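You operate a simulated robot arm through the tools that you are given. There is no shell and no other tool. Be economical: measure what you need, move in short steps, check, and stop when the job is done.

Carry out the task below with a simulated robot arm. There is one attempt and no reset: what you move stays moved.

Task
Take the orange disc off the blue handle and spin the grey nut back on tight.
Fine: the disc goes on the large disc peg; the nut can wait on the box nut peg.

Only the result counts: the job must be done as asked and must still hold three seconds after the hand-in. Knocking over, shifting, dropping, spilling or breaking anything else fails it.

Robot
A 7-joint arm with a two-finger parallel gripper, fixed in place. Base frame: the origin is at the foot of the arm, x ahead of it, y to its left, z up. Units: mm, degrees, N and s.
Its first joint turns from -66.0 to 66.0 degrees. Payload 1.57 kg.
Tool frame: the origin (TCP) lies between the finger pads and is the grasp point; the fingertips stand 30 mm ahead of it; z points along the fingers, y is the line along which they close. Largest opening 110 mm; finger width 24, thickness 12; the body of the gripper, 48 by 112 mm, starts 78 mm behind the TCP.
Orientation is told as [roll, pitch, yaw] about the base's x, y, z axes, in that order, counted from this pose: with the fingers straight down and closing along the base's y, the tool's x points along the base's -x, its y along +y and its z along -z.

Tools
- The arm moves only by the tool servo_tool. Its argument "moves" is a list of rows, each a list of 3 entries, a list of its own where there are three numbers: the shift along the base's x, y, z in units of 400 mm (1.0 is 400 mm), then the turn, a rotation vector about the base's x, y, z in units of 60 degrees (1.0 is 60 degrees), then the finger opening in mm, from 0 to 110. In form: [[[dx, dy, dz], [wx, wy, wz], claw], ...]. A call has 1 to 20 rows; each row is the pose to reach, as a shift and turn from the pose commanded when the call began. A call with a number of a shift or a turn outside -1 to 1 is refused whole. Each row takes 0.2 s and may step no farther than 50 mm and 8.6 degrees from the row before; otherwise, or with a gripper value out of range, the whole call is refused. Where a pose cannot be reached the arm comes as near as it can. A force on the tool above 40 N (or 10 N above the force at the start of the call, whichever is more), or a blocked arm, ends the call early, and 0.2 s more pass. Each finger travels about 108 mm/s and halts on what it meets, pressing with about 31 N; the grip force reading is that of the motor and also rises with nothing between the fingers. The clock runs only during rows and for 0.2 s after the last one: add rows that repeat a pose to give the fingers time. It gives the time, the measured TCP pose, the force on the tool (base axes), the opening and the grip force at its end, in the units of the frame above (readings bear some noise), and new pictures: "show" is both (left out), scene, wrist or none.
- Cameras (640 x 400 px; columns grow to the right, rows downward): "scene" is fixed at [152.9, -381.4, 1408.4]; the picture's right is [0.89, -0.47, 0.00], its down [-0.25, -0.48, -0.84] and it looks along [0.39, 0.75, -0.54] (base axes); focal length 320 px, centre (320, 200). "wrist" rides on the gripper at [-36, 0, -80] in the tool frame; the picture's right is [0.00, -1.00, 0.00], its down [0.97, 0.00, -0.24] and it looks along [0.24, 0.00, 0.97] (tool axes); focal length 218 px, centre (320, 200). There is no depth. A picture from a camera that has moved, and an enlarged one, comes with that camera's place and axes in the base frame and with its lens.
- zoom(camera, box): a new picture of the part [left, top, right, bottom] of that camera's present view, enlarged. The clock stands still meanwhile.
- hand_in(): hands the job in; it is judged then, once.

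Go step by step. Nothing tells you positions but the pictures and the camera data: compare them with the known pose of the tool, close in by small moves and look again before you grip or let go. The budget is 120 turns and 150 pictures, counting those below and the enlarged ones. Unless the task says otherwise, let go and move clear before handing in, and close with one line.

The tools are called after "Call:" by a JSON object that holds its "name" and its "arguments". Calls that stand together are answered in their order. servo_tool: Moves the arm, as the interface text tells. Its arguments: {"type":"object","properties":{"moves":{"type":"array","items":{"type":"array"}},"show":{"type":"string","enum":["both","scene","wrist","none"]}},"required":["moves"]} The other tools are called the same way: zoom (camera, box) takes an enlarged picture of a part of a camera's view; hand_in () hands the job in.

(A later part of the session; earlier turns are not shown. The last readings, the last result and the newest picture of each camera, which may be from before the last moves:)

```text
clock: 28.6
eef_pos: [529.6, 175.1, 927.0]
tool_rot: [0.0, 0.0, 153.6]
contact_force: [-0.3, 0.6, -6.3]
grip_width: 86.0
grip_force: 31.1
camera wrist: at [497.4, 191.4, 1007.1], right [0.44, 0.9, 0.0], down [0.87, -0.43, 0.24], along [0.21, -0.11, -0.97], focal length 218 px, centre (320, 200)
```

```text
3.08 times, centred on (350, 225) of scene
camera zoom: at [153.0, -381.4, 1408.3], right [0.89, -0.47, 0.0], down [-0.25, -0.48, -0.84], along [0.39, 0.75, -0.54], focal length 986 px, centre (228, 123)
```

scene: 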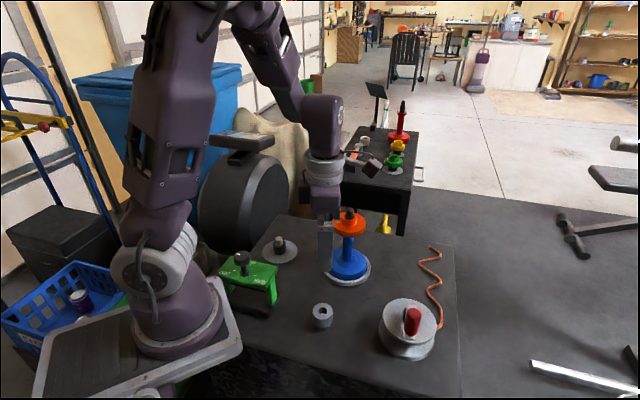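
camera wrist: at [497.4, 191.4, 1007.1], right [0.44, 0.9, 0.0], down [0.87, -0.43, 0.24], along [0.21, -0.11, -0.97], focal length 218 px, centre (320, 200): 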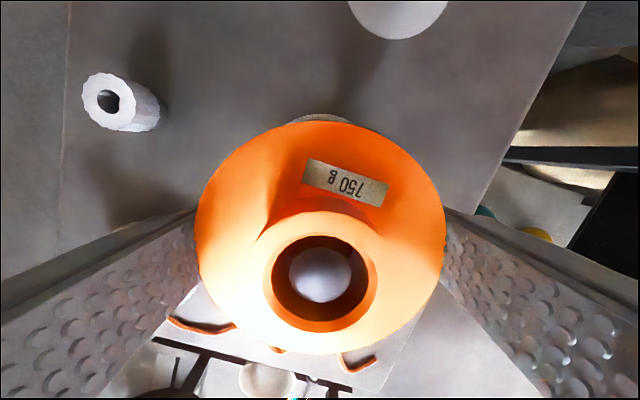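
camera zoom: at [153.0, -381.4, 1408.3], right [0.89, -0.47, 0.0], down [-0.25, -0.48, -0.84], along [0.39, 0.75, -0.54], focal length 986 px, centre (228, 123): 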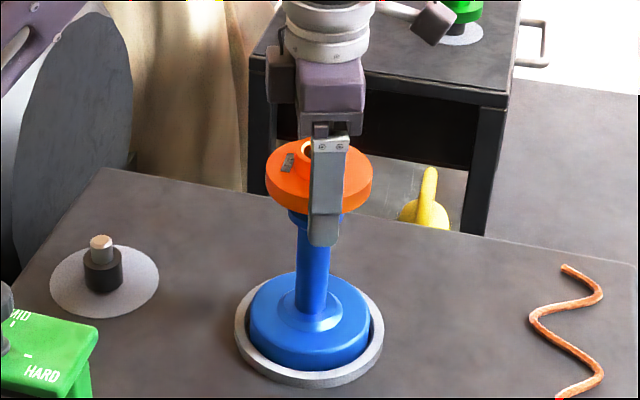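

The disc is free of its seat. I'll lift it clear of the stud and move to a spot where the wrist camera can see the wide-base peg.

Call:
{"name": "servo_tool", "arguments": {"moves": [[[0, 0, 0.06], [0, 0, 0], 78], [[0, 0, 0.12], [0, 0, 0], 78], [[0, 0, 0.19], [0, 0, 0], 78], [[-0.04, 0.08, 0.19], [0, 0, 0], 78], [[-0.08, 0.16, 0.19], [0, 0, 0], 78], [[-0.12, 0.24, 0.19], [0, 0, 0], 78], [[-0.15, 0.3, 0.19], [0, 0, 0], 78], [[-0.15, 0.3, 0.19], [0, 0, 0], 78]]}}

Call:
{"name": "zoom", "arguments": {"camera": "wrist", "box": [240, 0, 440, 140]}}

```text
clock: 30.4
eef_pos: [471.2, 296.5, 1003.4]
tool_rot: [0.0, 0.0, 153.5]
contact_force: [1.1, -0.1, -7.8]
grip_width: 86.1
grip_force: 30.6
camera wrist: at [438.7, 311.5, 1083.3], right [0.44, 0.9, 0.0], down [0.87, -0.43, 0.24], along [0.21, -0.11, -0.97], focal length 218 px, centre (320, 200)
```

scene: 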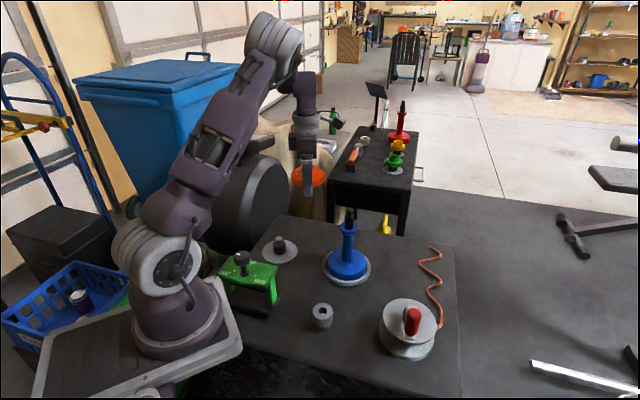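
wrist: 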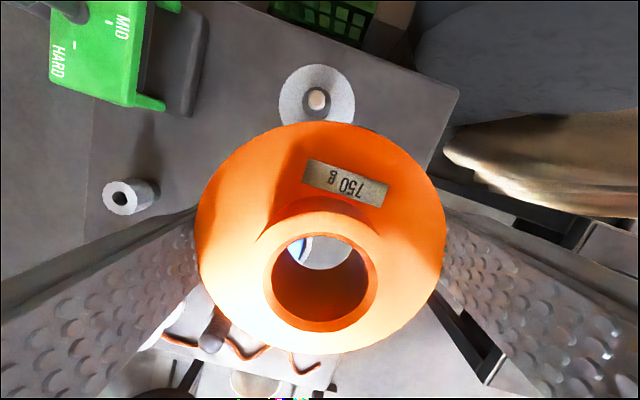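

```text
2.86 times, centred on (340, 70) of wrist
camera zoom: at [438.7, 311.5, 1083.3], right [0.44, 0.9, 0.0], down [0.87, -0.43, 0.24], along [0.21, -0.11, -0.97], focal length 624 px, centre (263, 571)
```

zoom: 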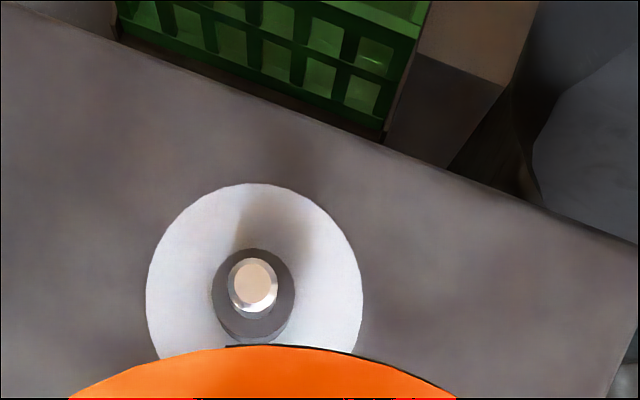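

The wide-base peg's tip is at about (388.7, 331.3, 798). I'll carry the disc above it and lower to just over the tip.

Call:
{"name": "servo_tool", "arguments": {"moves": [[[-0.1, 0.043, 0], [0, 0, 0], 78], [[-0.2058, 0.0875, 0], [0, 0, 0], 78], [[-0.2058, 0.0875, -0.1], [0, 0, 0], 78], [[-0.2058, 0.0875, -0.2], [0, 0, 0], 78], [[-0.2058, 0.0875, -0.3], [0, 0, 0], 78], [[-0.2058, 0.0875, -0.4], [0, 0, 0], 78], [[-0.2058, 0.0875, -0.43], [0, 0, 0], 78], [[-0.2058, 0.0875, -0.43], [0, 0, 0], 78]]}}

Call:
{"name": "zoom", "arguments": {"camera": "wrist", "box": [240, 180, 400, 340]}}

Call:
{"name": "zoom", "arguments": {"camera": "scene", "box": [220, 180, 340, 290]}}

```text
clock: 32.2
eef_pos: [387.9, 331.8, 831.1]
tool_rot: [0.0, 0.0, 153.6]
contact_force: [0.0, 0.3, -6.9]
grip_width: 86.0
grip_force: 31.2
camera wrist: at [355.0, 346.7, 911.5], right [0.44, 0.9, 0.0], down [0.87, -0.43, 0.24], along [0.22, -0.11, -0.97], focal length 218 px, centre (320, 200)
```

scene: 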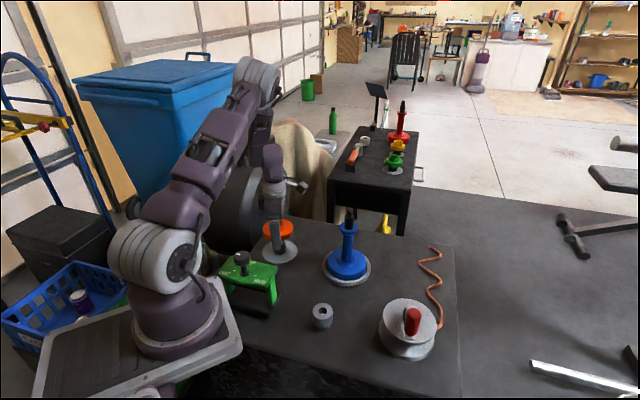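
wrist: 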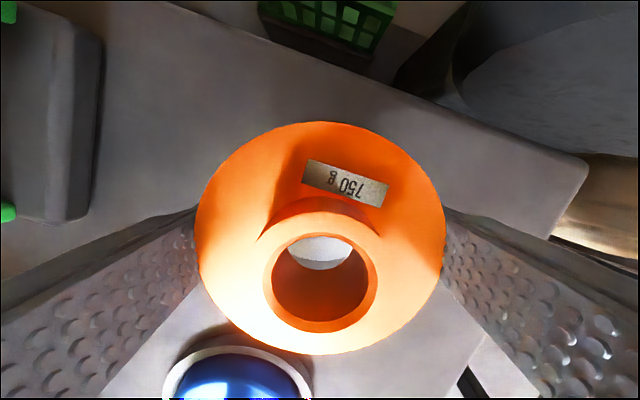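

```text
2.50 times, centred on (320, 260) of wrist
camera zoom: at [355.0, 346.7, 911.5], right [0.44, 0.9, 0.0], down [0.87, -0.43, 0.24], along [0.22, -0.11, -0.97], focal length 546 px, centre (320, 50)
```

zoom: 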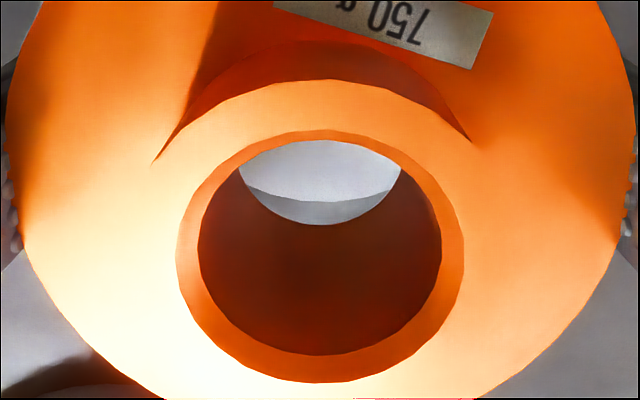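

```text
3.64 times, centred on (280, 235) of scene
camera zoom: at [153.0, -381.3, 1408.4], right [0.89, -0.47, 0.0], down [-0.25, -0.48, -0.84], along [0.39, 0.75, -0.54], focal length 1165 px, centre (466, 73)
```

zoom: 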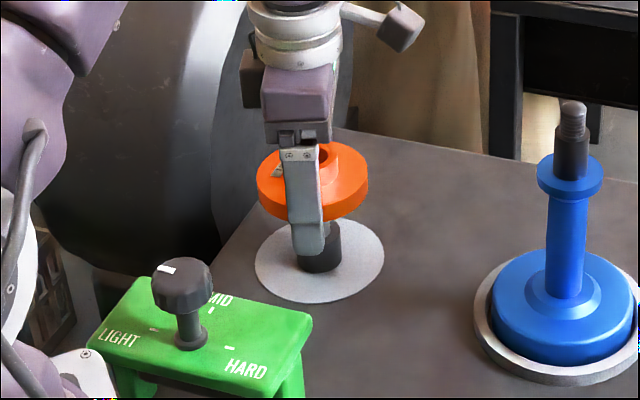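

The disc is within about 2 mm of the peg axis. I'll nudge it by 1 mm and lower in small steps, watching force and the view through the bore.

Call:
{"name": "servo_tool", "arguments": {"moves": [[[0.0025, -0.0012, -0.02], [0, 0, 0], 78], [[0.0025, -0.0012, -0.04], [0, 0, 0], 78], [[0.0025, -0.0012, -0.055], [0, 0, 0], 78], [[0.0025, -0.0012, -0.07], [0, 0, 0], 78], [[0.0025, -0.0012, -0.085], [0, 0, 0], 78], [[0.0025, -0.0012, -0.085], [0, 0, 0], 78]], "show": "none"}}

Call:
{"name": "zoom", "arguments": {"camera": "wrist", "box": [240, 180, 400, 340]}}

Call:
{"name": "zoom", "arguments": {"camera": "scene", "box": [220, 180, 340, 290]}}

```text
clock: 33.6
eef_pos: [388.4, 329.9, 796.9]
tool_rot: [0.0, 0.0, 153.7]
contact_force: [-0.2, 1.0, -7.5]
grip_width: 86.3
grip_force: 31.1
```

```text
2.50 times, centred on (320, 260) of wrist
camera zoom: at [356.2, 346.2, 877.7], right [0.44, 0.9, 0.0], down [0.87, -0.43, 0.24], along [0.22, -0.11, -0.97], focal length 546 px, centre (320, 50)
```

zoom: 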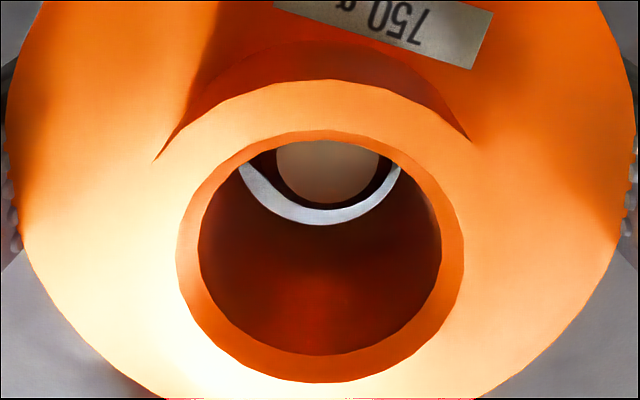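

```text
3.64 times, centred on (280, 235) of scene
camera zoom: at [153.0, -381.3, 1408.4], right [0.89, -0.47, 0.0], down [-0.25, -0.48, -0.84], along [0.39, 0.75, -0.54], focal length 1165 px, centre (466, 73)
```

zoom: 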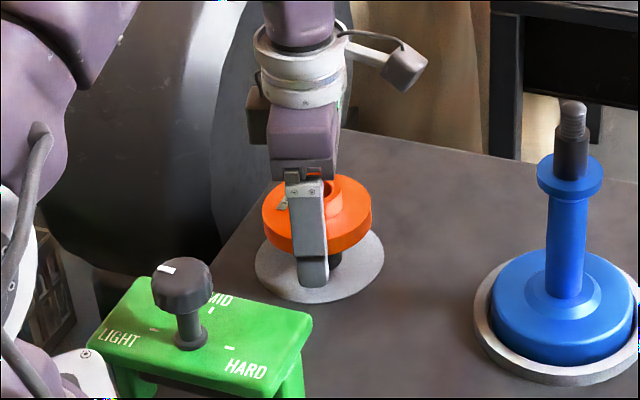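

The peg tip is inside the bore and nearly centred. I'll lower until it contacts the shoulder.

Call:
{"name": "servo_tool", "arguments": {"moves": [[[0.0012, 0.002, -0.01], [0, 0, 0], 78], [[0.0012, 0.002, -0.02], [0, 0, 0], 78], [[0.0012, 0.002, -0.026], [0, 0, 0], 78], [[0.0012, 0.002, -0.031], [0, 0, 0], 78]], "show": "none"}}

Call:
{"name": "zoom", "arguments": {"camera": "wrist", "box": [240, 180, 400, 340]}}

Call:
{"name": "zoom", "arguments": {"camera": "scene", "box": [240, 210, 320, 280]}}

```text
clock: 34.6
eef_pos: [389.0, 332.1, 785.1]
tool_rot: [0.0, 0.0, 153.6]
contact_force: [-1.6, -0.6, 0.1]
grip_width: 86.1
grip_force: 30.7
```

```text
2.50 times, centred on (320, 260) of wrist
camera zoom: at [356.6, 346.5, 865.7], right [0.44, 0.9, 0.0], down [0.87, -0.43, 0.24], along [0.22, -0.11, -0.97], focal length 546 px, centre (320, 50)
```

zoom: 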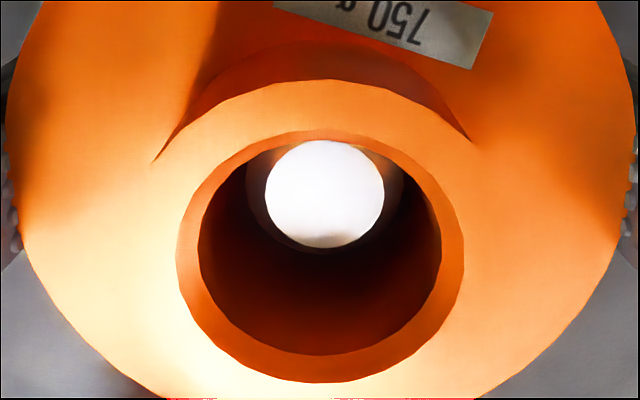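

```text
5.71 times, centred on (280, 245) of scene
camera zoom: at [152.9, -381.4, 1408.3], right [0.89, -0.47, 0.0], down [-0.25, -0.48, -0.84], along [0.39, 0.75, -0.54], focal length 1830 px, centre (549, -57)
```

zoom: 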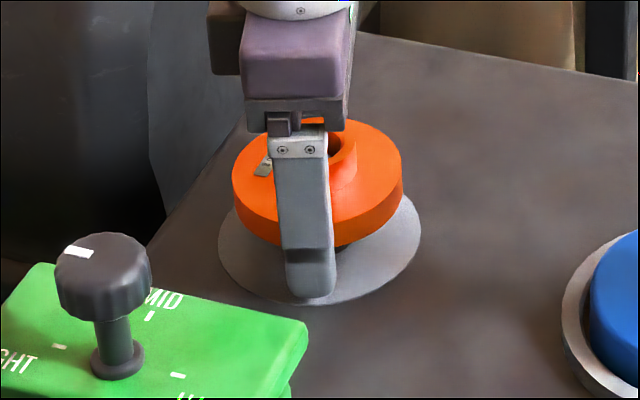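

The force shows the peg now carries the disc's weight. I'll release and rise clear.

Call:
{"name": "servo_tool", "arguments": {"moves": [[[0, 0, 0], [0, 0, 0], 90], [[0, 0, 0], [0, 0, 0], 105], [[0, 0, 0], [0, 0, 0], 110], [[0, 0, 0], [0, 0, 0], 110]], "show": "none"}}

Call:
{"name": "servo_tool", "arguments": {"moves": [[[0, 0, 0.05], [0, 0, 0], 110], [[0, 0, 0.15], [0, 0, 0], 110], [[0, 0, 0.25], [0, 0, 0], 110], [[0, 0, 0.35], [0, 0, 0], 110], [[0, 0, 0.45], [0, 0, 0], 110], [[0, 0, 0.55], [0, 0, 0], 100], [[0, 0, 0.55], [0, 0, 0], 90]]}}

Call:
{"name": "zoom", "arguments": {"camera": "scene", "box": [220, 180, 360, 340]}}

```text
clock: 35.6
eef_pos: [390.4, 331.5, 785.2]
tool_rot: [0.0, 0.0, 153.5]
contact_force: [0.4, 0.0, 0.6]
grip_width: 110.0
grip_force: 0.2
```

```text
clock: 37.2
eef_pos: [390.1, 331.1, 1006.5]
tool_rot: [-0.1, -0.1, 153.6]
contact_force: [0.5, 0.5, 0.0]
grip_width: 90.1
grip_force: 0.0
camera wrist: at [357.5, 346.5, 1087.3], right [0.44, 0.9, 0.0], down [0.87, -0.43, 0.24], along [0.21, -0.11, -0.97], focal length 218 px, centre (320, 200)
```

scene: 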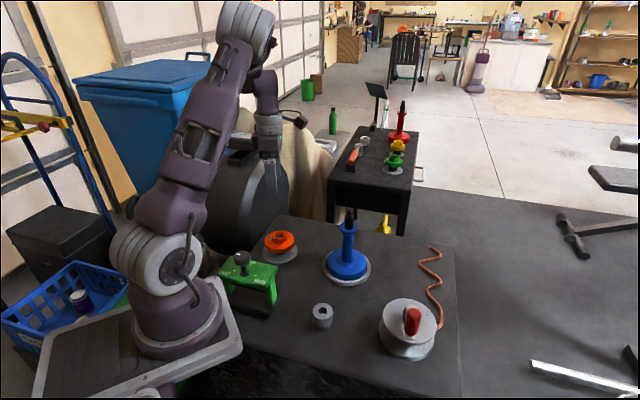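
wrist: 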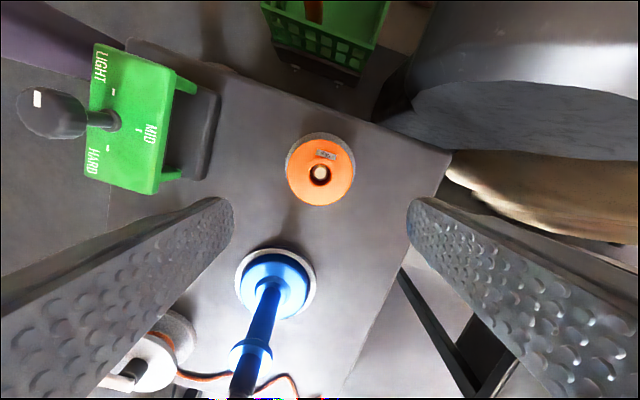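

```text
2.50 times, centred on (290, 260) of scene
camera zoom: at [152.9, -381.4, 1408.4], right [0.89, -0.47, 0.0], down [-0.25, -0.48, -0.84], along [0.39, 0.75, -0.54], focal length 801 px, centre (395, 50)
```

zoom: 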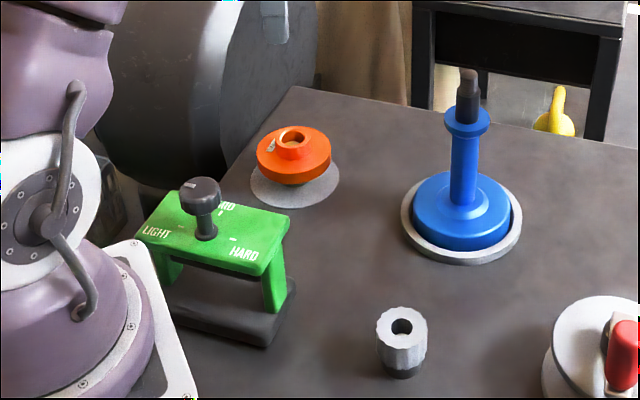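

The disc sits on its peg and the nut on its own. I'll look closely at the bare stud to see where the nut will seat.

Call:
{"name": "zoom", "arguments": {"camera": "scene", "box": [325, 200, 375, 240]}}

Call:
{"name": "zoom", "arguments": {"camera": "scene", "box": [300, 290, 350, 340]}}

```text
10.00 times, centred on (350, 220) of scene
camera zoom: at [152.9, -381.4, 1408.4], right [0.89, -0.47, 0.0], down [-0.25, -0.48, -0.84], along [0.39, 0.75, -0.54], focal length 3203 px, centre (20, 0)
```

zoom: 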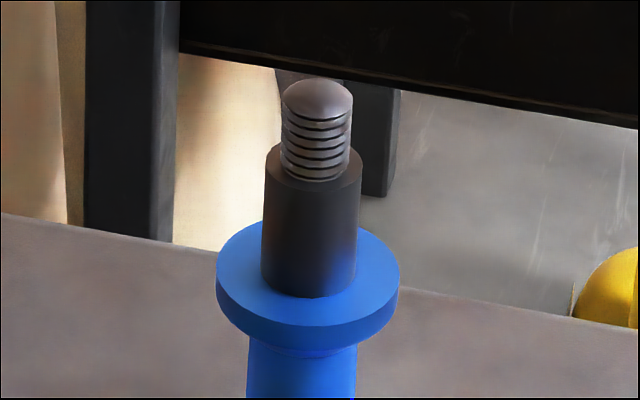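

```text
8.00 times, centred on (325, 315) of scene
camera zoom: at [152.9, -381.4, 1408.4], right [0.89, -0.47, 0.0], down [-0.25, -0.48, -0.84], along [0.39, 0.75, -0.54], focal length 2563 px, centre (280, -720)
```

zoom: 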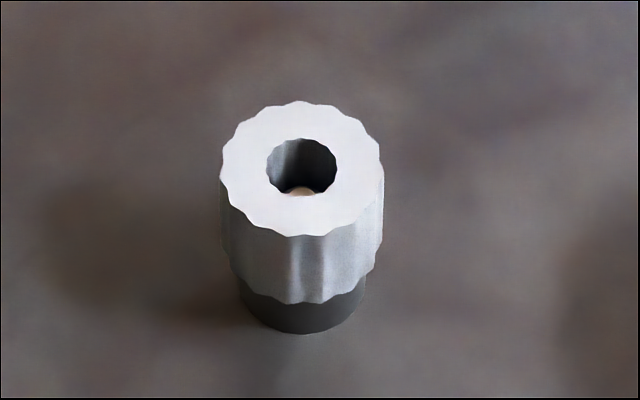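

The bare stud shows thread from about z 924 to 948, above a smooth black shoulder. I'll go back over the nut and measure it.

Call:
{"name": "servo_tool", "arguments": {"moves": [[[0, -0.1, 0], [0, 0, 0], 90], [[-0.005, -0.22, 0], [0, 0, 0], 80], [[-0.01, -0.34, 0], [0, 0, 0], 72], [[-0.015, -0.46, 0], [0, 0, 0], 72], [[-0.02, -0.58, 0], [0, 0, 0], 72], [[-0.021, -0.7, 0], [0, 0, 0], 72], [[-0.021, -0.7225, -0.1], [0, 0, 0], 72], [[-0.021, -0.7225, -0.2], [0, 0, 0], 72], [[-0.021, -0.7225, -0.3], [0, 0, 0], 72], [[-0.021, -0.7225, -0.3], [0, 0, 0], 72]], "show": "wrist"}}

Call:
{"name": "zoom", "arguments": {"camera": "wrist", "box": [240, 120, 400, 280]}}

```text
clock: 39.4
eef_pos: [381.1, 42.8, 887.6]
tool_rot: [0.0, 0.0, 153.6]
contact_force: [-0.7, 1.0, -1.1]
grip_width: 72.2
grip_force: 0.0
camera wrist: at [347.9, 57.4, 967.2], right [0.44, 0.9, 0.0], down [0.87, -0.43, 0.24], along [0.21, -0.11, -0.97], focal length 218 px, centre (320, 200)
```

wrist: 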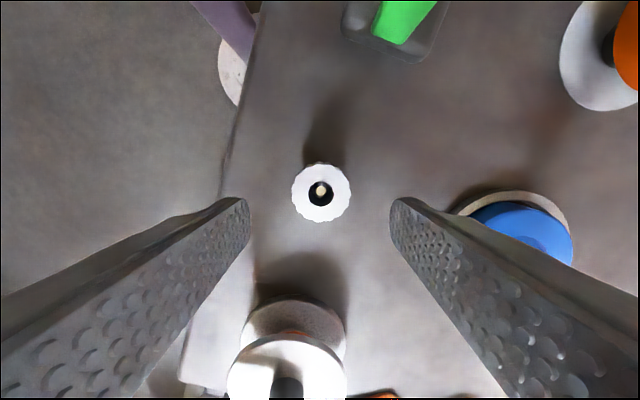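

```text
2.50 times, centred on (320, 200) of wrist
camera zoom: at [347.9, 57.4, 967.2], right [0.44, 0.9, 0.0], down [0.87, -0.43, 0.24], along [0.21, -0.11, -0.97], focal length 546 px, centre (320, 200)
```

zoom: 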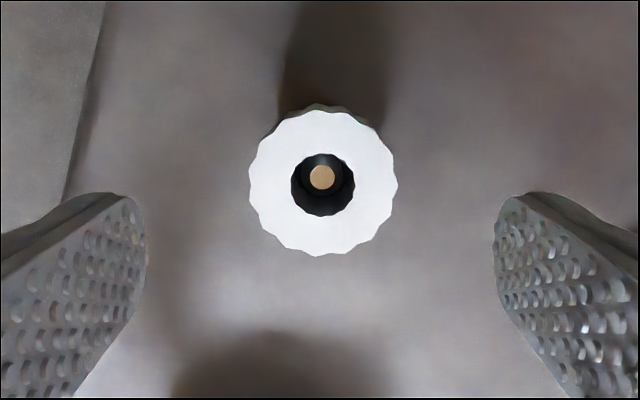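

The nut is aligned within 1 mm. I'll lower to the earlier grasp height and close.

Call:
{"name": "servo_tool", "arguments": {"moves": [[[0.002, 0.001, -0.1], [0, 0, 0], 72], [[0.002, 0.001, -0.17], [0, 0, 0], 72], [[0.002, 0.001, -0.2], [0, 0, 0], 72], [[0.002, 0.001, -0.2205], [0, 0, 0], 72], [[0.002, 0.001, -0.2205], [0, 0, 0], 72], [[0.002, 0.001, -0.2205], [0, 0, 0], 50], [[0.002, 0.001, -0.2205], [0, 0, 0], 40], [[0.002, 0.001, -0.2205], [0, 0, 0], 40]], "show": "wrist"}}

```text
clock: 41.2
eef_pos: [382.3, 43.3, 798.2]
tool_rot: [0.1, 0.0, 153.7]
contact_force: [-0.9, -0.2, -0.1]
grip_width: 44.8
grip_force: 31.2
camera wrist: at [349.7, 58.6, 877.4], right [0.44, 0.9, 0.0], down [0.87, -0.43, 0.24], along [0.22, -0.11, -0.97], focal length 218 px, centre (320, 200)
```

wrist: 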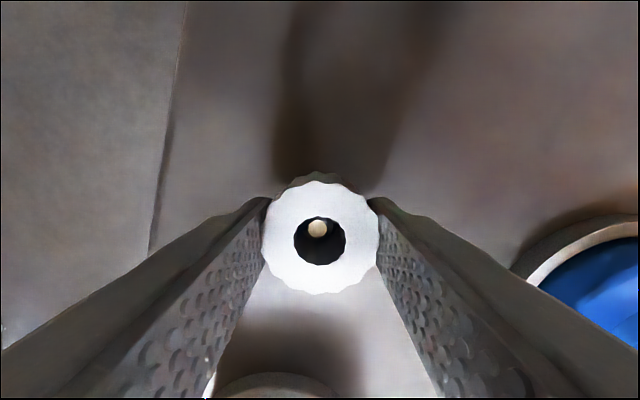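

Gripped at 44.8 mm. I'll lift off the peg and carry it over the stud.

Call:
{"name": "servo_tool", "arguments": {"moves": [[[0, 0, 0.03], [0, 0, 0], 40], [[0, 0, 0.08], [0, 0, 0], 40], [[0, 0, 0.18], [0, 0, 0], 40], [[0, 0, 0.28], [0, 0, 0], 40], [[0, 0, 0.38], [0, 0, 0], 40], [[0, 0, 0.46], [0, 0, 0], 40], [[0, 0, 0.54], [0, 0, 0], 40], [[0.062, 0.055, 0.54], [0, 0, 0], 40], [[0.124, 0.11, 0.54], [0, 0, 0], 40], [[0.186, 0.166, 0.54], [0, 0, 0], 40], [[0.248, 0.222, 0.54], [0, 0, 0], 40], [[0.31, 0.278, 0.54], [0, 0, 0], 40], [[0.3725, 0.334, 0.54], [0, 0, 0], 40], [[0.3725, 0.334, 0.54], [0, 0, 0], 40]]}}

Call:
{"name": "zoom", "arguments": {"camera": "scene", "box": [300, 160, 400, 240]}}

Call:
{"name": "zoom", "arguments": {"camera": "wrist", "box": [240, 100, 400, 300]}}

```text
clock: 44.2
eef_pos: [530.2, 178.5, 1014.4]
tool_rot: [0.0, 0.0, 153.6]
contact_force: [0.2, 0.7, -0.6]
grip_width: 44.9
grip_force: 31.0
camera wrist: at [497.3, 193.4, 1094.0], right [0.44, 0.9, 0.0], down [0.87, -0.43, 0.24], along [0.21, -0.11, -0.97], focal length 218 px, centre (320, 200)
```

scene: 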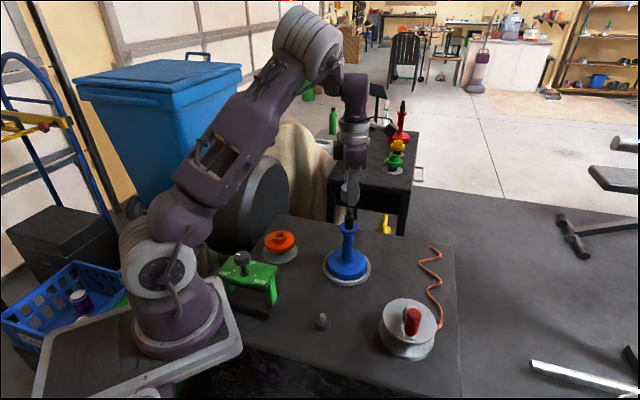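
wrist: 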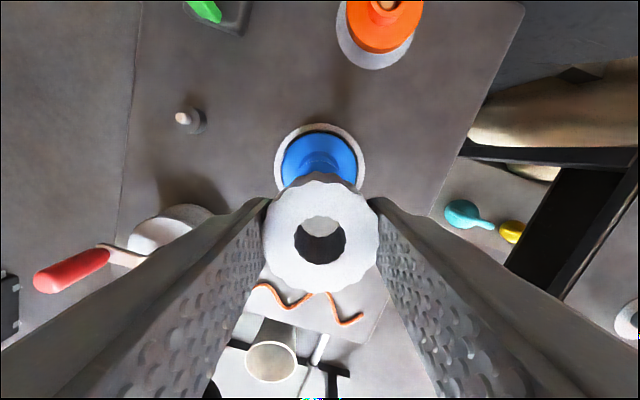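

```text
5.00 times, centred on (350, 200) of scene
camera zoom: at [152.9, -381.4, 1408.4], right [0.89, -0.47, 0.0], down [-0.25, -0.48, -0.84], along [0.39, 0.75, -0.54], focal length 1602 px, centre (170, 200)
```

zoom: 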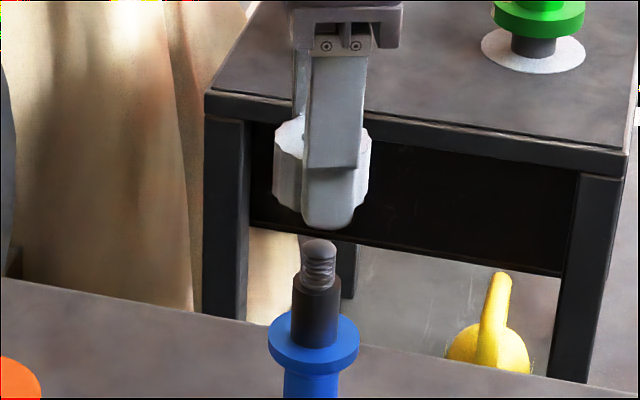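

```text
2.00 times, centred on (320, 200) of wrist
camera zoom: at [497.3, 193.4, 1094.0], right [0.44, 0.9, 0.0], down [0.87, -0.43, 0.24], along [0.21, -0.11, -0.97], focal length 436 px, centre (320, 200)
```

zoom: 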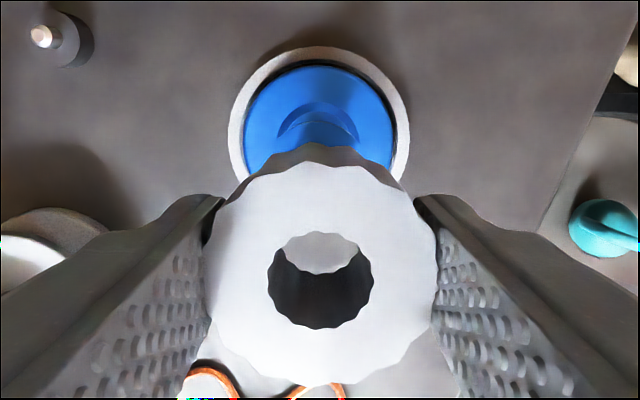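

The nut is nearly over the stud. I'll make a 1 mm correction and lower to just above the stud tip.

Call:
{"name": "servo_tool", "arguments": {"moves": [[[0.0025, -0.0012, -0.03], [0, 0, 0], 40], [[0.0025, -0.0012, -0.06], [0, 0, 0], 40], [[0.0025, -0.0012, -0.08], [0, 0, 0], 40], [[0.0025, -0.0012, -0.08], [0, 0, 0], 40]], "show": "none"}}

Call:
{"name": "zoom", "arguments": {"camera": "wrist", "box": [260, 170, 380, 290]}}

Call:
{"name": "zoom", "arguments": {"camera": "scene", "box": [300, 170, 400, 250]}}

```text
clock: 45.2
eef_pos: [531.9, 177.2, 982.8]
tool_rot: [0.1, 0.0, 153.6]
contact_force: [-0.2, 0.8, -1.0]
grip_width: 44.8
grip_force: 30.4
```

```text
3.33 times, centred on (320, 230) of wrist
camera zoom: at [498.5, 192.6, 1061.4], right [0.44, 0.9, 0.0], down [0.87, -0.43, 0.24], along [0.21, -0.11, -0.97], focal length 728 px, centre (320, 100)
```

zoom: 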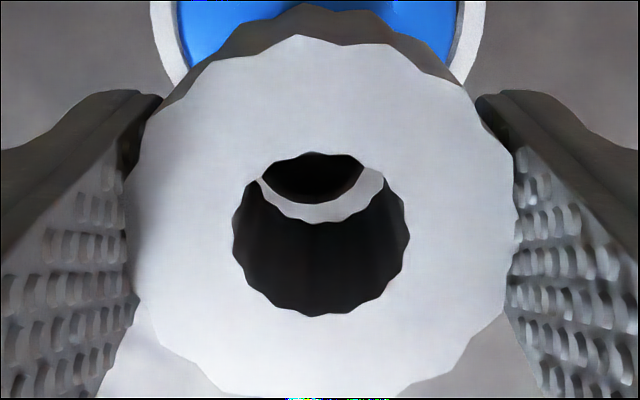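

```text
5.00 times, centred on (350, 210) of scene
camera zoom: at [152.9, -381.4, 1408.4], right [0.89, -0.47, 0.0], down [-0.25, -0.48, -0.84], along [0.39, 0.75, -0.54], focal length 1602 px, centre (170, 150)
```

zoom: 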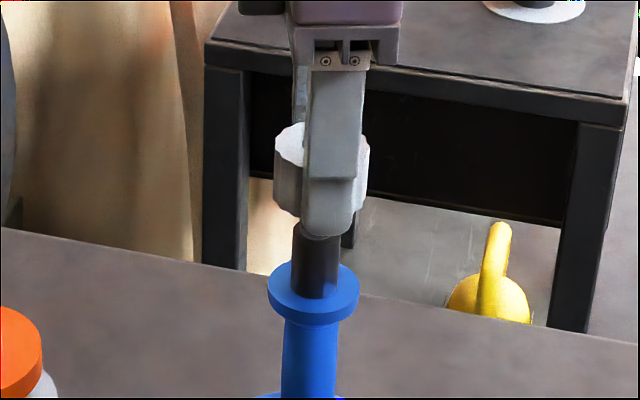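

The stud tip shows through the bore, about 1 mm off. I'll correct and lower gently.

Call:
{"name": "servo_tool", "arguments": {"moves": [[[-0.0012, -0.0025, 0], [0, 0, 0], 40], [[-0.0012, -0.0025, -0.01], [0, 0, 0], 40], [[-0.0012, -0.0025, -0.02], [0, 0, 0], 40], [[-0.0012, -0.0025, -0.03], [0, 0, 0], 40], [[-0.0012, -0.0025, -0.04], [0, 0, 0], 40]], "show": "none"}}

Call:
{"name": "zoom", "arguments": {"camera": "wrist", "box": [260, 170, 380, 290]}}

Call:
{"name": "zoom", "arguments": {"camera": "scene", "box": [300, 170, 400, 250]}}

```text
clock: 46.4
eef_pos: [531.6, 176.8, 964.0]
tool_rot: [0.1, 0.0, 153.5]
contact_force: [-0.4, -0.4, -0.8]
grip_width: 44.5
grip_force: 30.9
```

```text
3.33 times, centred on (320, 230) of wrist
camera zoom: at [498.6, 191.0, 1044.9], right [0.44, 0.9, 0.0], down [0.87, -0.43, 0.24], along [0.22, -0.11, -0.97], focal length 728 px, centre (320, 100)
```

zoom: 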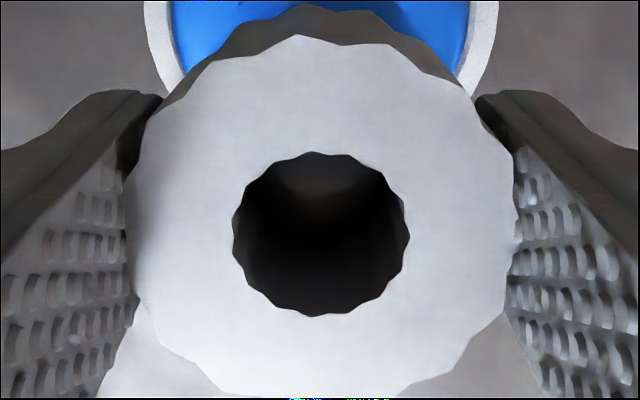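

```text
5.00 times, centred on (350, 210) of scene
camera zoom: at [152.9, -381.4, 1408.4], right [0.89, -0.47, 0.0], down [-0.25, -0.48, -0.84], along [0.39, 0.75, -0.54], focal length 1602 px, centre (170, 150)
```

zoom: 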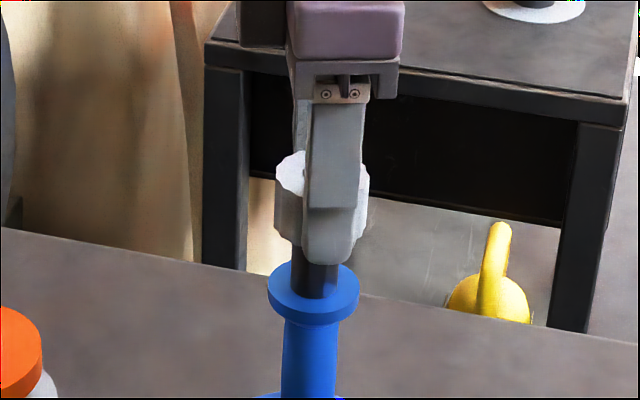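

It's freely over the thread at its original height. I'll lower further until contact.

Call:
{"name": "servo_tool", "arguments": {"moves": [[[0, 0, -0.004], [0, 0, 0], 40], [[0, 0, -0.008], [0, 0, 0], 40], [[0, 0, -0.012], [0, 0, 0], 40], [[0, 0, -0.016], [0, 0, 0], 40]], "show": "none"}}

```text
clock: 47.4
eef_pos: [531.7, 175.9, 959.3]
tool_rot: [0.1, 0.1, 153.6]
contact_force: [-5.0, -3.2, 16.5]
grip_width: 45.0
grip_force: 31.4
```

Contact at about z 959 with light pressure. I'll turn clockwise to screw it on.

Call:
{"name": "servo_tool", "arguments": {"moves": [[[0, 0, 0.001], [0, 0, -0.14], 40], [[0, 0, 0.001], [0, 0, -0.28], 40], [[0, 0, 0.001], [0, 0, -0.42], 40], [[0, 0, 0.001], [0, 0, -0.56], 40], [[0, 0, 0.001], [0, 0, -0.7], 40], [[0, 0, 0.001], [0, 0, -0.84], 40], [[0, 0, 0.001], [0, 0, -0.98], 40], [[0, 0, 0.001], [0, 0, -1.0], 40]], "show": "none"}}

Call:
{"name": "zoom", "arguments": {"camera": "scene", "box": [300, 170, 400, 250]}}

```text
clock: 49.2
eef_pos: [531.7, 174.8, 958.6]
tool_rot: [0.0, 0.0, 93.5]
contact_force: [-5.3, -7.4, 19.2]
grip_width: 44.8
grip_force: 30.7
```

```text
5.00 times, centred on (350, 210) of scene
camera zoom: at [152.4, -381.7, 1408.3], right [0.88, -0.47, 0.0], down [-0.25, -0.48, -0.84], along [0.39, 0.75, -0.54], focal length 1602 px, centre (170, 150)
```

zoom: 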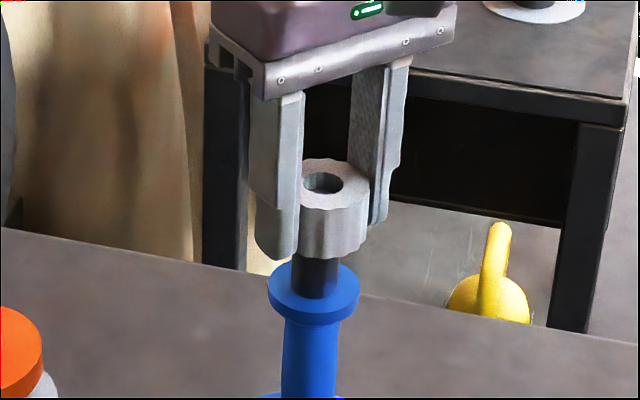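

Turning smoothly with slight down-pressure, so I'll continue clockwise.

Call:
{"name": "servo_tool", "arguments": {"moves": [[[0, 0, 0], [0, 0, -0.14], 40], [[0, 0, 0], [0, 0, -0.28], 40], [[0, 0, 0], [0, 0, -0.42], 40], [[0, 0, 0], [0, 0, -0.56], 40], [[0, 0, 0], [0, 0, -0.7], 40], [[0, 0, 0], [0, 0, -0.84], 40], [[0, 0, 0], [0, 0, -0.98], 40], [[0, 0, 0], [0, 0, -1.0], 40]], "show": "none"}}

Call:
{"name": "servo_tool", "arguments": {"moves": [[[0, 0, 0], [0, 0, -0.14], 40], [[0, 0, 0], [0, 0, -0.28], 40], [[0, 0, 0], [0, 0, -0.42], 40], [[0, 0, 0], [0, 0, -0.56], 40], [[0, 0, 0], [0, 0, -0.7], 40], [[0, 0, 0], [0, 0, -0.84], 40], [[0, 0, 0], [0, 0, -0.98], 40], [[0, 0, 0], [0, 0, -1.0], 40]], "show": "wrist"}}

Call:
{"name": "zoom", "arguments": {"camera": "scene", "box": [300, 170, 400, 250]}}

```text
clock: 51.0
eef_pos: [531.8, 175.5, 959.5]
tool_rot: [0.0, 0.0, 33.5]
contact_force: [-1.4, -7.0, 17.6]
grip_width: 44.9
grip_force: 31.5
```

```text
clock: 52.8
eef_pos: [529.9, 176.5, 959.3]
tool_rot: [0.0, -0.1, -26.6]
contact_force: [-6.3, -2.0, 16.9]
grip_width: 44.7
grip_force: 31.5
camera wrist: at [562.6, 158.7, 1039.2], right [-0.45, -0.89, 0.0], down [-0.87, 0.43, 0.24], along [-0.21, 0.11, -0.97], focal length 218 px, centre (320, 200)
```

wrist: 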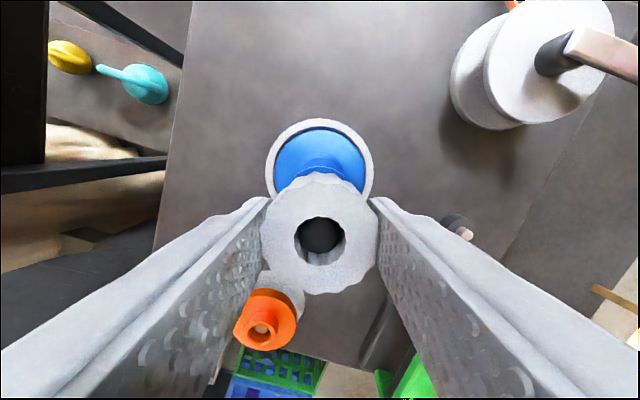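

```text
5.00 times, centred on (350, 210) of scene
camera zoom: at [152.5, -381.6, 1408.4], right [0.89, -0.47, 0.0], down [-0.25, -0.48, -0.84], along [0.39, 0.75, -0.54], focal length 1602 px, centre (170, 150)
```

zoom: 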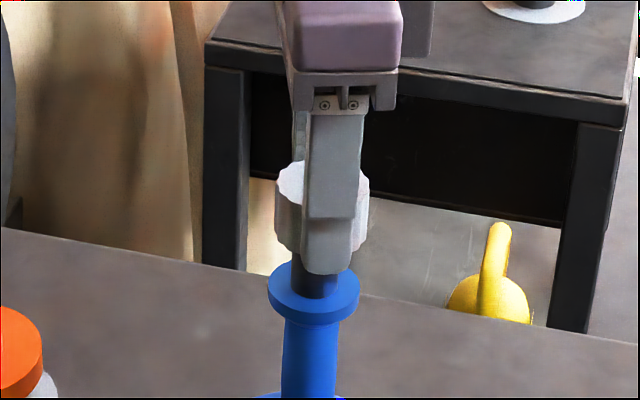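

180° done with steady forces. I'll keep turning while the wrist allows.

Call:
{"name": "servo_tool", "arguments": {"moves": [[[0, 0, 0], [0, 0, -0.14], 40], [[0, 0, 0], [0, 0, -0.28], 40], [[0, 0, 0], [0, 0, -0.42], 40], [[0, 0, 0], [0, 0, -0.56], 40], [[0, 0, 0], [0, 0, -0.7], 40], [[0, 0, 0], [0, 0, -0.84], 40], [[0, 0, 0], [0, 0, -0.98], 40], [[0, 0, 0], [0, 0, -1.0], 40]], "show": "none"}}

Call:
{"name": "servo_tool", "arguments": {"moves": [[[0, 0, 0], [0, 0, -0.14], 40], [[0, 0, 0], [0, 0, -0.28], 40], [[0, 0, 0], [0, 0, -0.42], 40], [[0, 0, 0], [0, 0, -0.56], 40], [[0, 0, 0], [0, 0, -0.7], 40], [[0, 0, 0], [0, 0, -0.84], 40], [[0, 0, 0], [0, 0, -0.98], 40], [[0, 0, 0], [0, 0, -1.0], 40]], "show": "wrist"}}

Call:
{"name": "zoom", "arguments": {"camera": "scene", "box": [300, 170, 400, 250]}}

```text
clock: 54.6
eef_pos: [531.5, 175.1, 959.0]
tool_rot: [0.1, 0.0, -86.5]
contact_force: [0.0, 0.9, 14.5]
grip_width: 44.8
grip_force: 31.3
```

```text
clock: 56.4
eef_pos: [530.9, 176.3, 959.8]
tool_rot: [0.0, 0.0, -146.5]
contact_force: [0.6, -0.8, -1.4]
grip_width: 44.7
grip_force: 31.1
camera wrist: at [500.3, 155.1, 1039.3], right [-0.55, 0.83, 0.0], down [0.81, 0.54, 0.24], along [0.2, 0.13, -0.97], focal length 218 px, centre (320, 200)
```

wrist: 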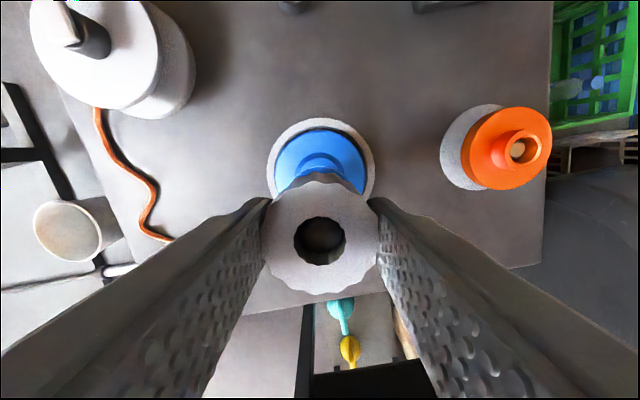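

```text
5.00 times, centred on (350, 210) of scene
camera zoom: at [152.9, -381.4, 1408.3], right [0.89, -0.47, 0.0], down [-0.25, -0.48, -0.84], along [0.39, 0.75, -0.54], focal length 1602 px, centre (170, 150)
```

zoom: 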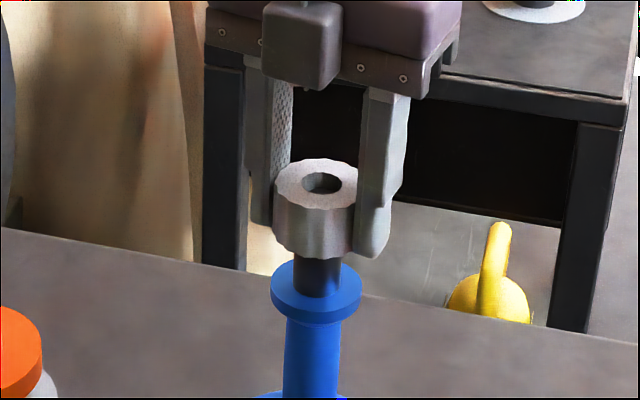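

Vertical force dropped away over the last turn, so the thread has probably drawn the nut in. I'll release and inspect before re-gripping to tighten.

Call:
{"name": "servo_tool", "arguments": {"moves": [[[0, 0, 0], [0, 0, 0], 50], [[0, 0, 0], [0, 0, 0], 60], [[0, 0, 0], [0, 0, 0], 70], [[0, 0, 0], [0, 0, 0], 70]], "show": "wrist"}}

Call:
{"name": "zoom", "arguments": {"camera": "scene", "box": [300, 170, 400, 250]}}

Call:
{"name": "zoom", "arguments": {"camera": "scene", "box": [300, 190, 400, 300]}}

```text
clock: 57.4
eef_pos: [530.9, 175.9, 960.3]
tool_rot: [0.0, 0.0, -146.4]
contact_force: [-0.9, 0.3, 0.5]
grip_width: 69.9
grip_force: 0.0
camera wrist: at [500.4, 155.2, 1039.5], right [-0.55, 0.83, 0.0], down [0.81, 0.54, 0.24], along [0.2, 0.13, -0.97], focal length 218 px, centre (320, 200)
```

wrist: 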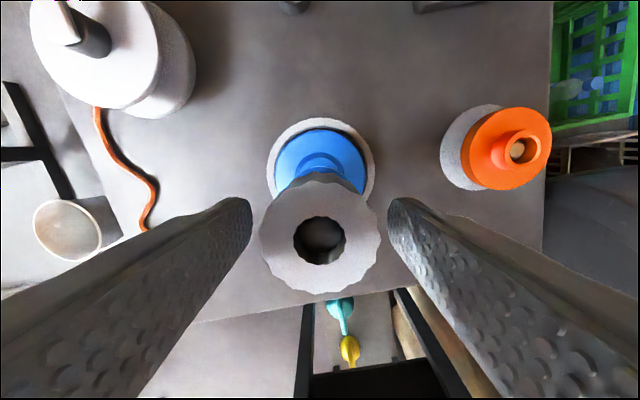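

```text
5.00 times, centred on (350, 210) of scene
camera zoom: at [152.9, -381.4, 1408.4], right [0.89, -0.47, 0.0], down [-0.25, -0.48, -0.84], along [0.39, 0.75, -0.54], focal length 1602 px, centre (170, 150)
```

zoom: 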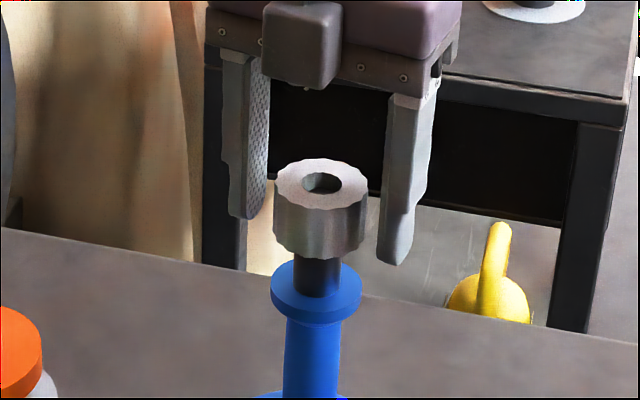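

```text
3.64 times, centred on (350, 245) of scene
camera zoom: at [152.9, -381.4, 1408.4], right [0.89, -0.47, 0.0], down [-0.25, -0.48, -0.84], along [0.39, 0.75, -0.54], focal length 1165 px, centre (211, 36)
```

zoom: 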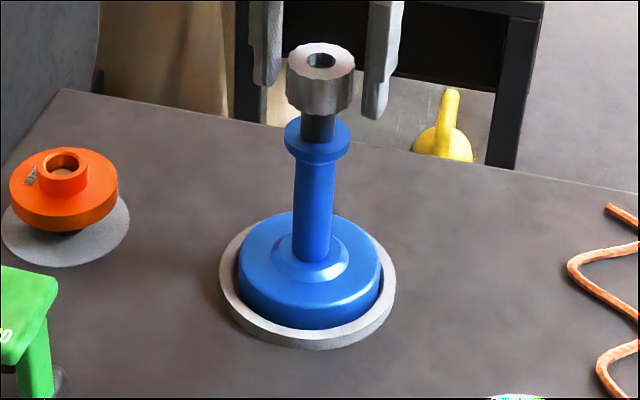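

The nut sits level on the stud, about 2 mm lower than before, as expected without the disc. I'll rewind the wrist with open fingers for a second tightening pass.

Call:
{"name": "servo_tool", "arguments": {"moves": [[[0, 0, 0], [0, 0, 0.14], 70], [[0, 0, 0], [0, 0, 0.28], 70], [[0, 0, 0], [0, 0, 0.42], 70], [[0, 0, 0], [0, 0, 0.56], 70], [[0, 0, 0], [0, 0, 0.7], 70], [[0, 0, 0], [0, 0, 0.84], 70], [[0, 0, 0], [0, 0, 0.98], 70], [[0, 0, 0], [0, 0, 1.0], 70]], "show": "none"}}

Call:
{"name": "servo_tool", "arguments": {"moves": [[[0, 0, 0], [0, 0, 0.14], 70], [[0, 0, 0], [0, 0, 0.28], 70], [[0, 0, 0], [0, 0, 0.42], 70], [[0, 0, 0], [0, 0, 0.56], 70], [[0, 0, 0], [0, 0, 0.7], 70], [[0, 0, 0], [0, 0, 0.84], 70], [[0, 0, 0], [0, 0, 0.98], 70], [[0, 0, 0], [0, 0, 1.0], 70]], "show": "none"}}

Call:
{"name": "servo_tool", "arguments": {"moves": [[[0, 0, 0], [0, 0, 0.14], 70], [[0, 0, 0], [0, 0, 0.28], 70], [[0, 0, 0], [0, 0, 0.42], 70], [[0, 0, 0], [0, 0, 0.56], 70], [[0, 0, 0], [0, 0, 0.7], 70], [[0, 0, 0], [0, 0, 0.84], 70], [[0, 0, 0], [0, 0, 0.98], 70], [[0, 0, 0], [0, 0, 1.0], 70]], "show": "none"}}

Call:
{"name": "servo_tool", "arguments": {"moves": [[[0, 0, 0], [0, 0, 0.14], 70], [[0, 0, 0], [0, 0, 0.28], 70], [[0, 0, 0], [0, 0, 0.42], 70], [[0, 0, 0], [0, 0, 0.56], 70], [[0, 0, 0], [0, 0, 0.7], 70], [[0, 0, 0], [0, 0, 0.84], 70], [[0, 0, 0], [0, 0, 0.98], 70], [[0, 0, 0], [0, 0, 1.0], 70]], "show": "none"}}

Call:
{"name": "servo_tool", "arguments": {"moves": [[[0, 0, 0], [0, 0, 0.14], 70], [[0, 0, 0], [0, 0, 0.28], 70], [[0, 0, 0], [0, 0, 0.42], 70], [[0, 0, 0], [0, 0, 0.56], 70], [[0, 0, 0], [0, 0, 0.7], 70], [[0, 0, 0], [0, 0, 0.84], 70], [[0, 0, 0], [0, 0, 0.98], 70], [[0, 0, 0], [0, 0, 1.0], 70]], "show": "none"}}

Call:
{"name": "zoom", "arguments": {"camera": "wrist", "box": [240, 150, 400, 310]}}

```text
clock: 59.2
eef_pos: [529.8, 176.0, 961.0]
tool_rot: [0.1, -0.1, -86.2]
contact_force: [0.3, 0.0, -0.1]
grip_width: 69.9
grip_force: 0.1
```

```text
clock: 61.0
eef_pos: [531.4, 176.5, 959.1]
tool_rot: [0.0, 0.0, -26.4]
contact_force: [0.0, 0.4, 0.7]
grip_width: 69.8
grip_force: 0.0
```

```text
clock: 62.8
eef_pos: [532.2, 174.9, 959.9]
tool_rot: [0.0, 0.0, 33.8]
contact_force: [0.4, 0.3, -1.0]
grip_width: 70.0
grip_force: 0.1
```

```text
clock: 64.6
eef_pos: [532.4, 175.8, 958.4]
tool_rot: [0.0, -0.1, 93.7]
contact_force: [0.0, -0.4, -0.4]
grip_width: 70.3
grip_force: 0.0
```

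```text
clock: 66.4
eef_pos: [531.6, 175.4, 959.8]
tool_rot: [0.0, 0.0, 153.7]
contact_force: [-0.5, -0.1, -0.5]
grip_width: 70.0
grip_force: 0.0
```

```text
2.50 times, centred on (320, 230) of wrist
camera zoom: at [498.2, 190.3, 1039.1], right [0.44, 0.9, 0.0], down [0.87, -0.43, 0.24], along [0.21, -0.11, -0.97], focal length 546 px, centre (320, 125)
```

zoom: 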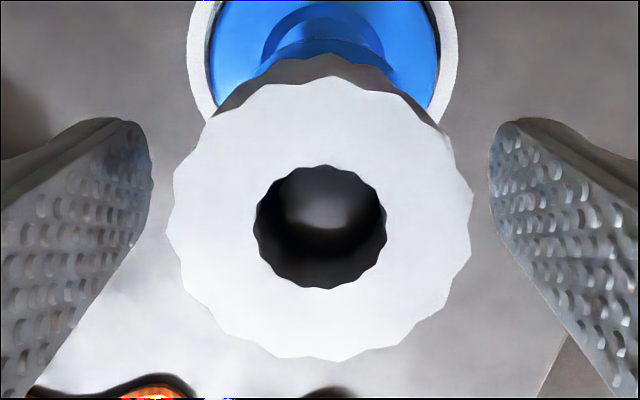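

Centred again. I'll grip and turn clockwise, watching for resistance.

Call:
{"name": "servo_tool", "arguments": {"moves": [[[0, 0, 0], [0, 0, 0], 50], [[0, 0, 0], [0, 0, 0], 40], [[0, 0, 0], [0, 0, 0], 40], [[0, 0, 0], [0, 0, -0.14], 40], [[0, 0, 0], [0, 0, -0.28], 40], [[0, 0, 0], [0, 0, -0.42], 40], [[0, 0, 0], [0, 0, -0.56], 40], [[0, 0, 0], [0, 0, -0.7], 40], [[0, 0, 0], [0, 0, -0.84], 40], [[0, 0, 0], [0, 0, -0.98], 40], [[0, 0, 0], [0, 0, -1.0], 40]], "show": "none"}}

Call:
{"name": "zoom", "arguments": {"camera": "wrist", "box": [240, 150, 400, 310]}}

Call:
{"name": "zoom", "arguments": {"camera": "scene", "box": [300, 170, 400, 250]}}

```text
clock: 68.8
eef_pos: [532.5, 174.9, 959.0]
tool_rot: [0.1, 0.0, 93.6]
contact_force: [-0.8, 0.2, 2.7]
grip_width: 44.7
grip_force: 30.7
```

```text
2.50 times, centred on (320, 230) of wrist
camera zoom: at [528.6, 210.5, 1039.3], right [1.0, 0.06, 0.0], down [0.06, -0.97, 0.24], along [0.01, -0.24, -0.97], focal length 546 px, centre (320, 125)
```

zoom: 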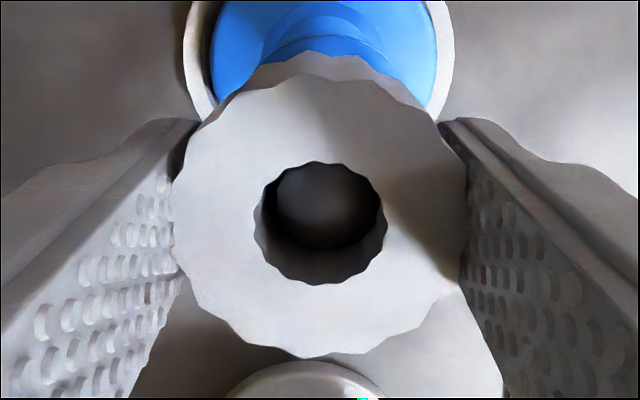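

```text
5.00 times, centred on (350, 210) of scene
camera zoom: at [152.8, -381.4, 1408.4], right [0.89, -0.47, 0.0], down [-0.25, -0.48, -0.84], along [0.39, 0.75, -0.54], focal length 1602 px, centre (170, 150)
```

zoom: 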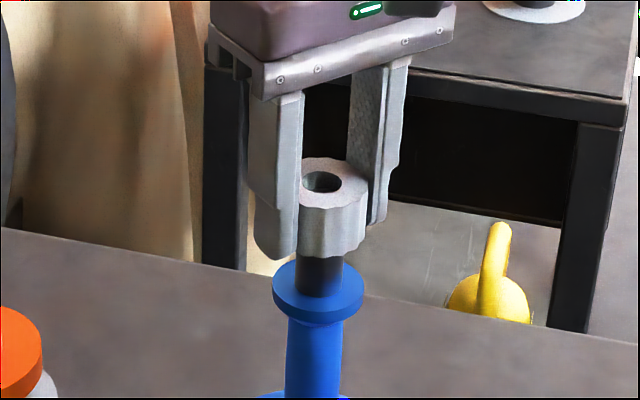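

The nut still turns with low force, so I'll continue.

Call:
{"name": "servo_tool", "arguments": {"moves": [[[0, 0, 0], [0, 0, -0.14], 40], [[0, 0, 0], [0, 0, -0.28], 40], [[0, 0, 0], [0, 0, -0.42], 40], [[0, 0, 0], [0, 0, -0.56], 40], [[0, 0, 0], [0, 0, -0.7], 40], [[0, 0, 0], [0, 0, -0.84], 40], [[0, 0, 0], [0, 0, -0.98], 40], [[0, 0, 0], [0, 0, -1.0], 40]], "show": "none"}}

Call:
{"name": "zoom", "arguments": {"camera": "wrist", "box": [240, 150, 400, 310]}}

Call:
{"name": "zoom", "arguments": {"camera": "scene", "box": [300, 170, 400, 250]}}

```text
clock: 70.6
eef_pos: [532.2, 175.3, 958.7]
tool_rot: [0.0, -0.1, 33.5]
contact_force: [1.8, 0.4, 11.1]
grip_width: 44.9
grip_force: 30.7
```

```text
2.50 times, centred on (320, 230) of wrist
camera zoom: at [561.2, 194.4, 1039.3], right [0.55, -0.83, 0.0], down [-0.81, -0.54, 0.24], along [-0.2, -0.13, -0.97], focal length 546 px, centre (320, 125)
```

zoom: 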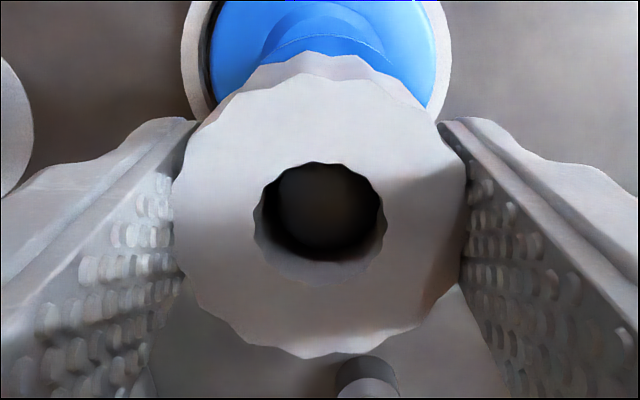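

```text
5.00 times, centred on (350, 210) of scene
camera zoom: at [152.7, -381.5, 1408.4], right [0.89, -0.47, 0.0], down [-0.25, -0.48, -0.84], along [0.39, 0.75, -0.54], focal length 1602 px, centre (170, 150)
```

zoom: 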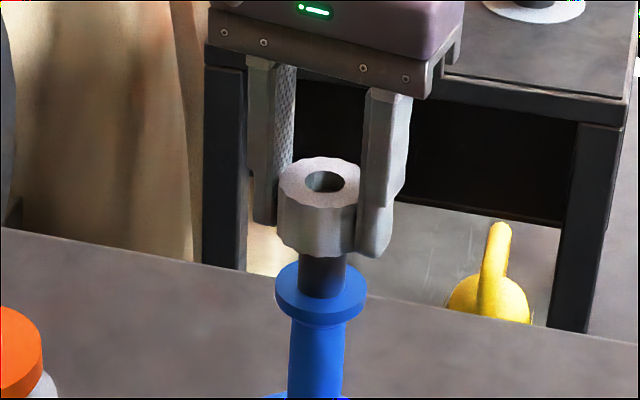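

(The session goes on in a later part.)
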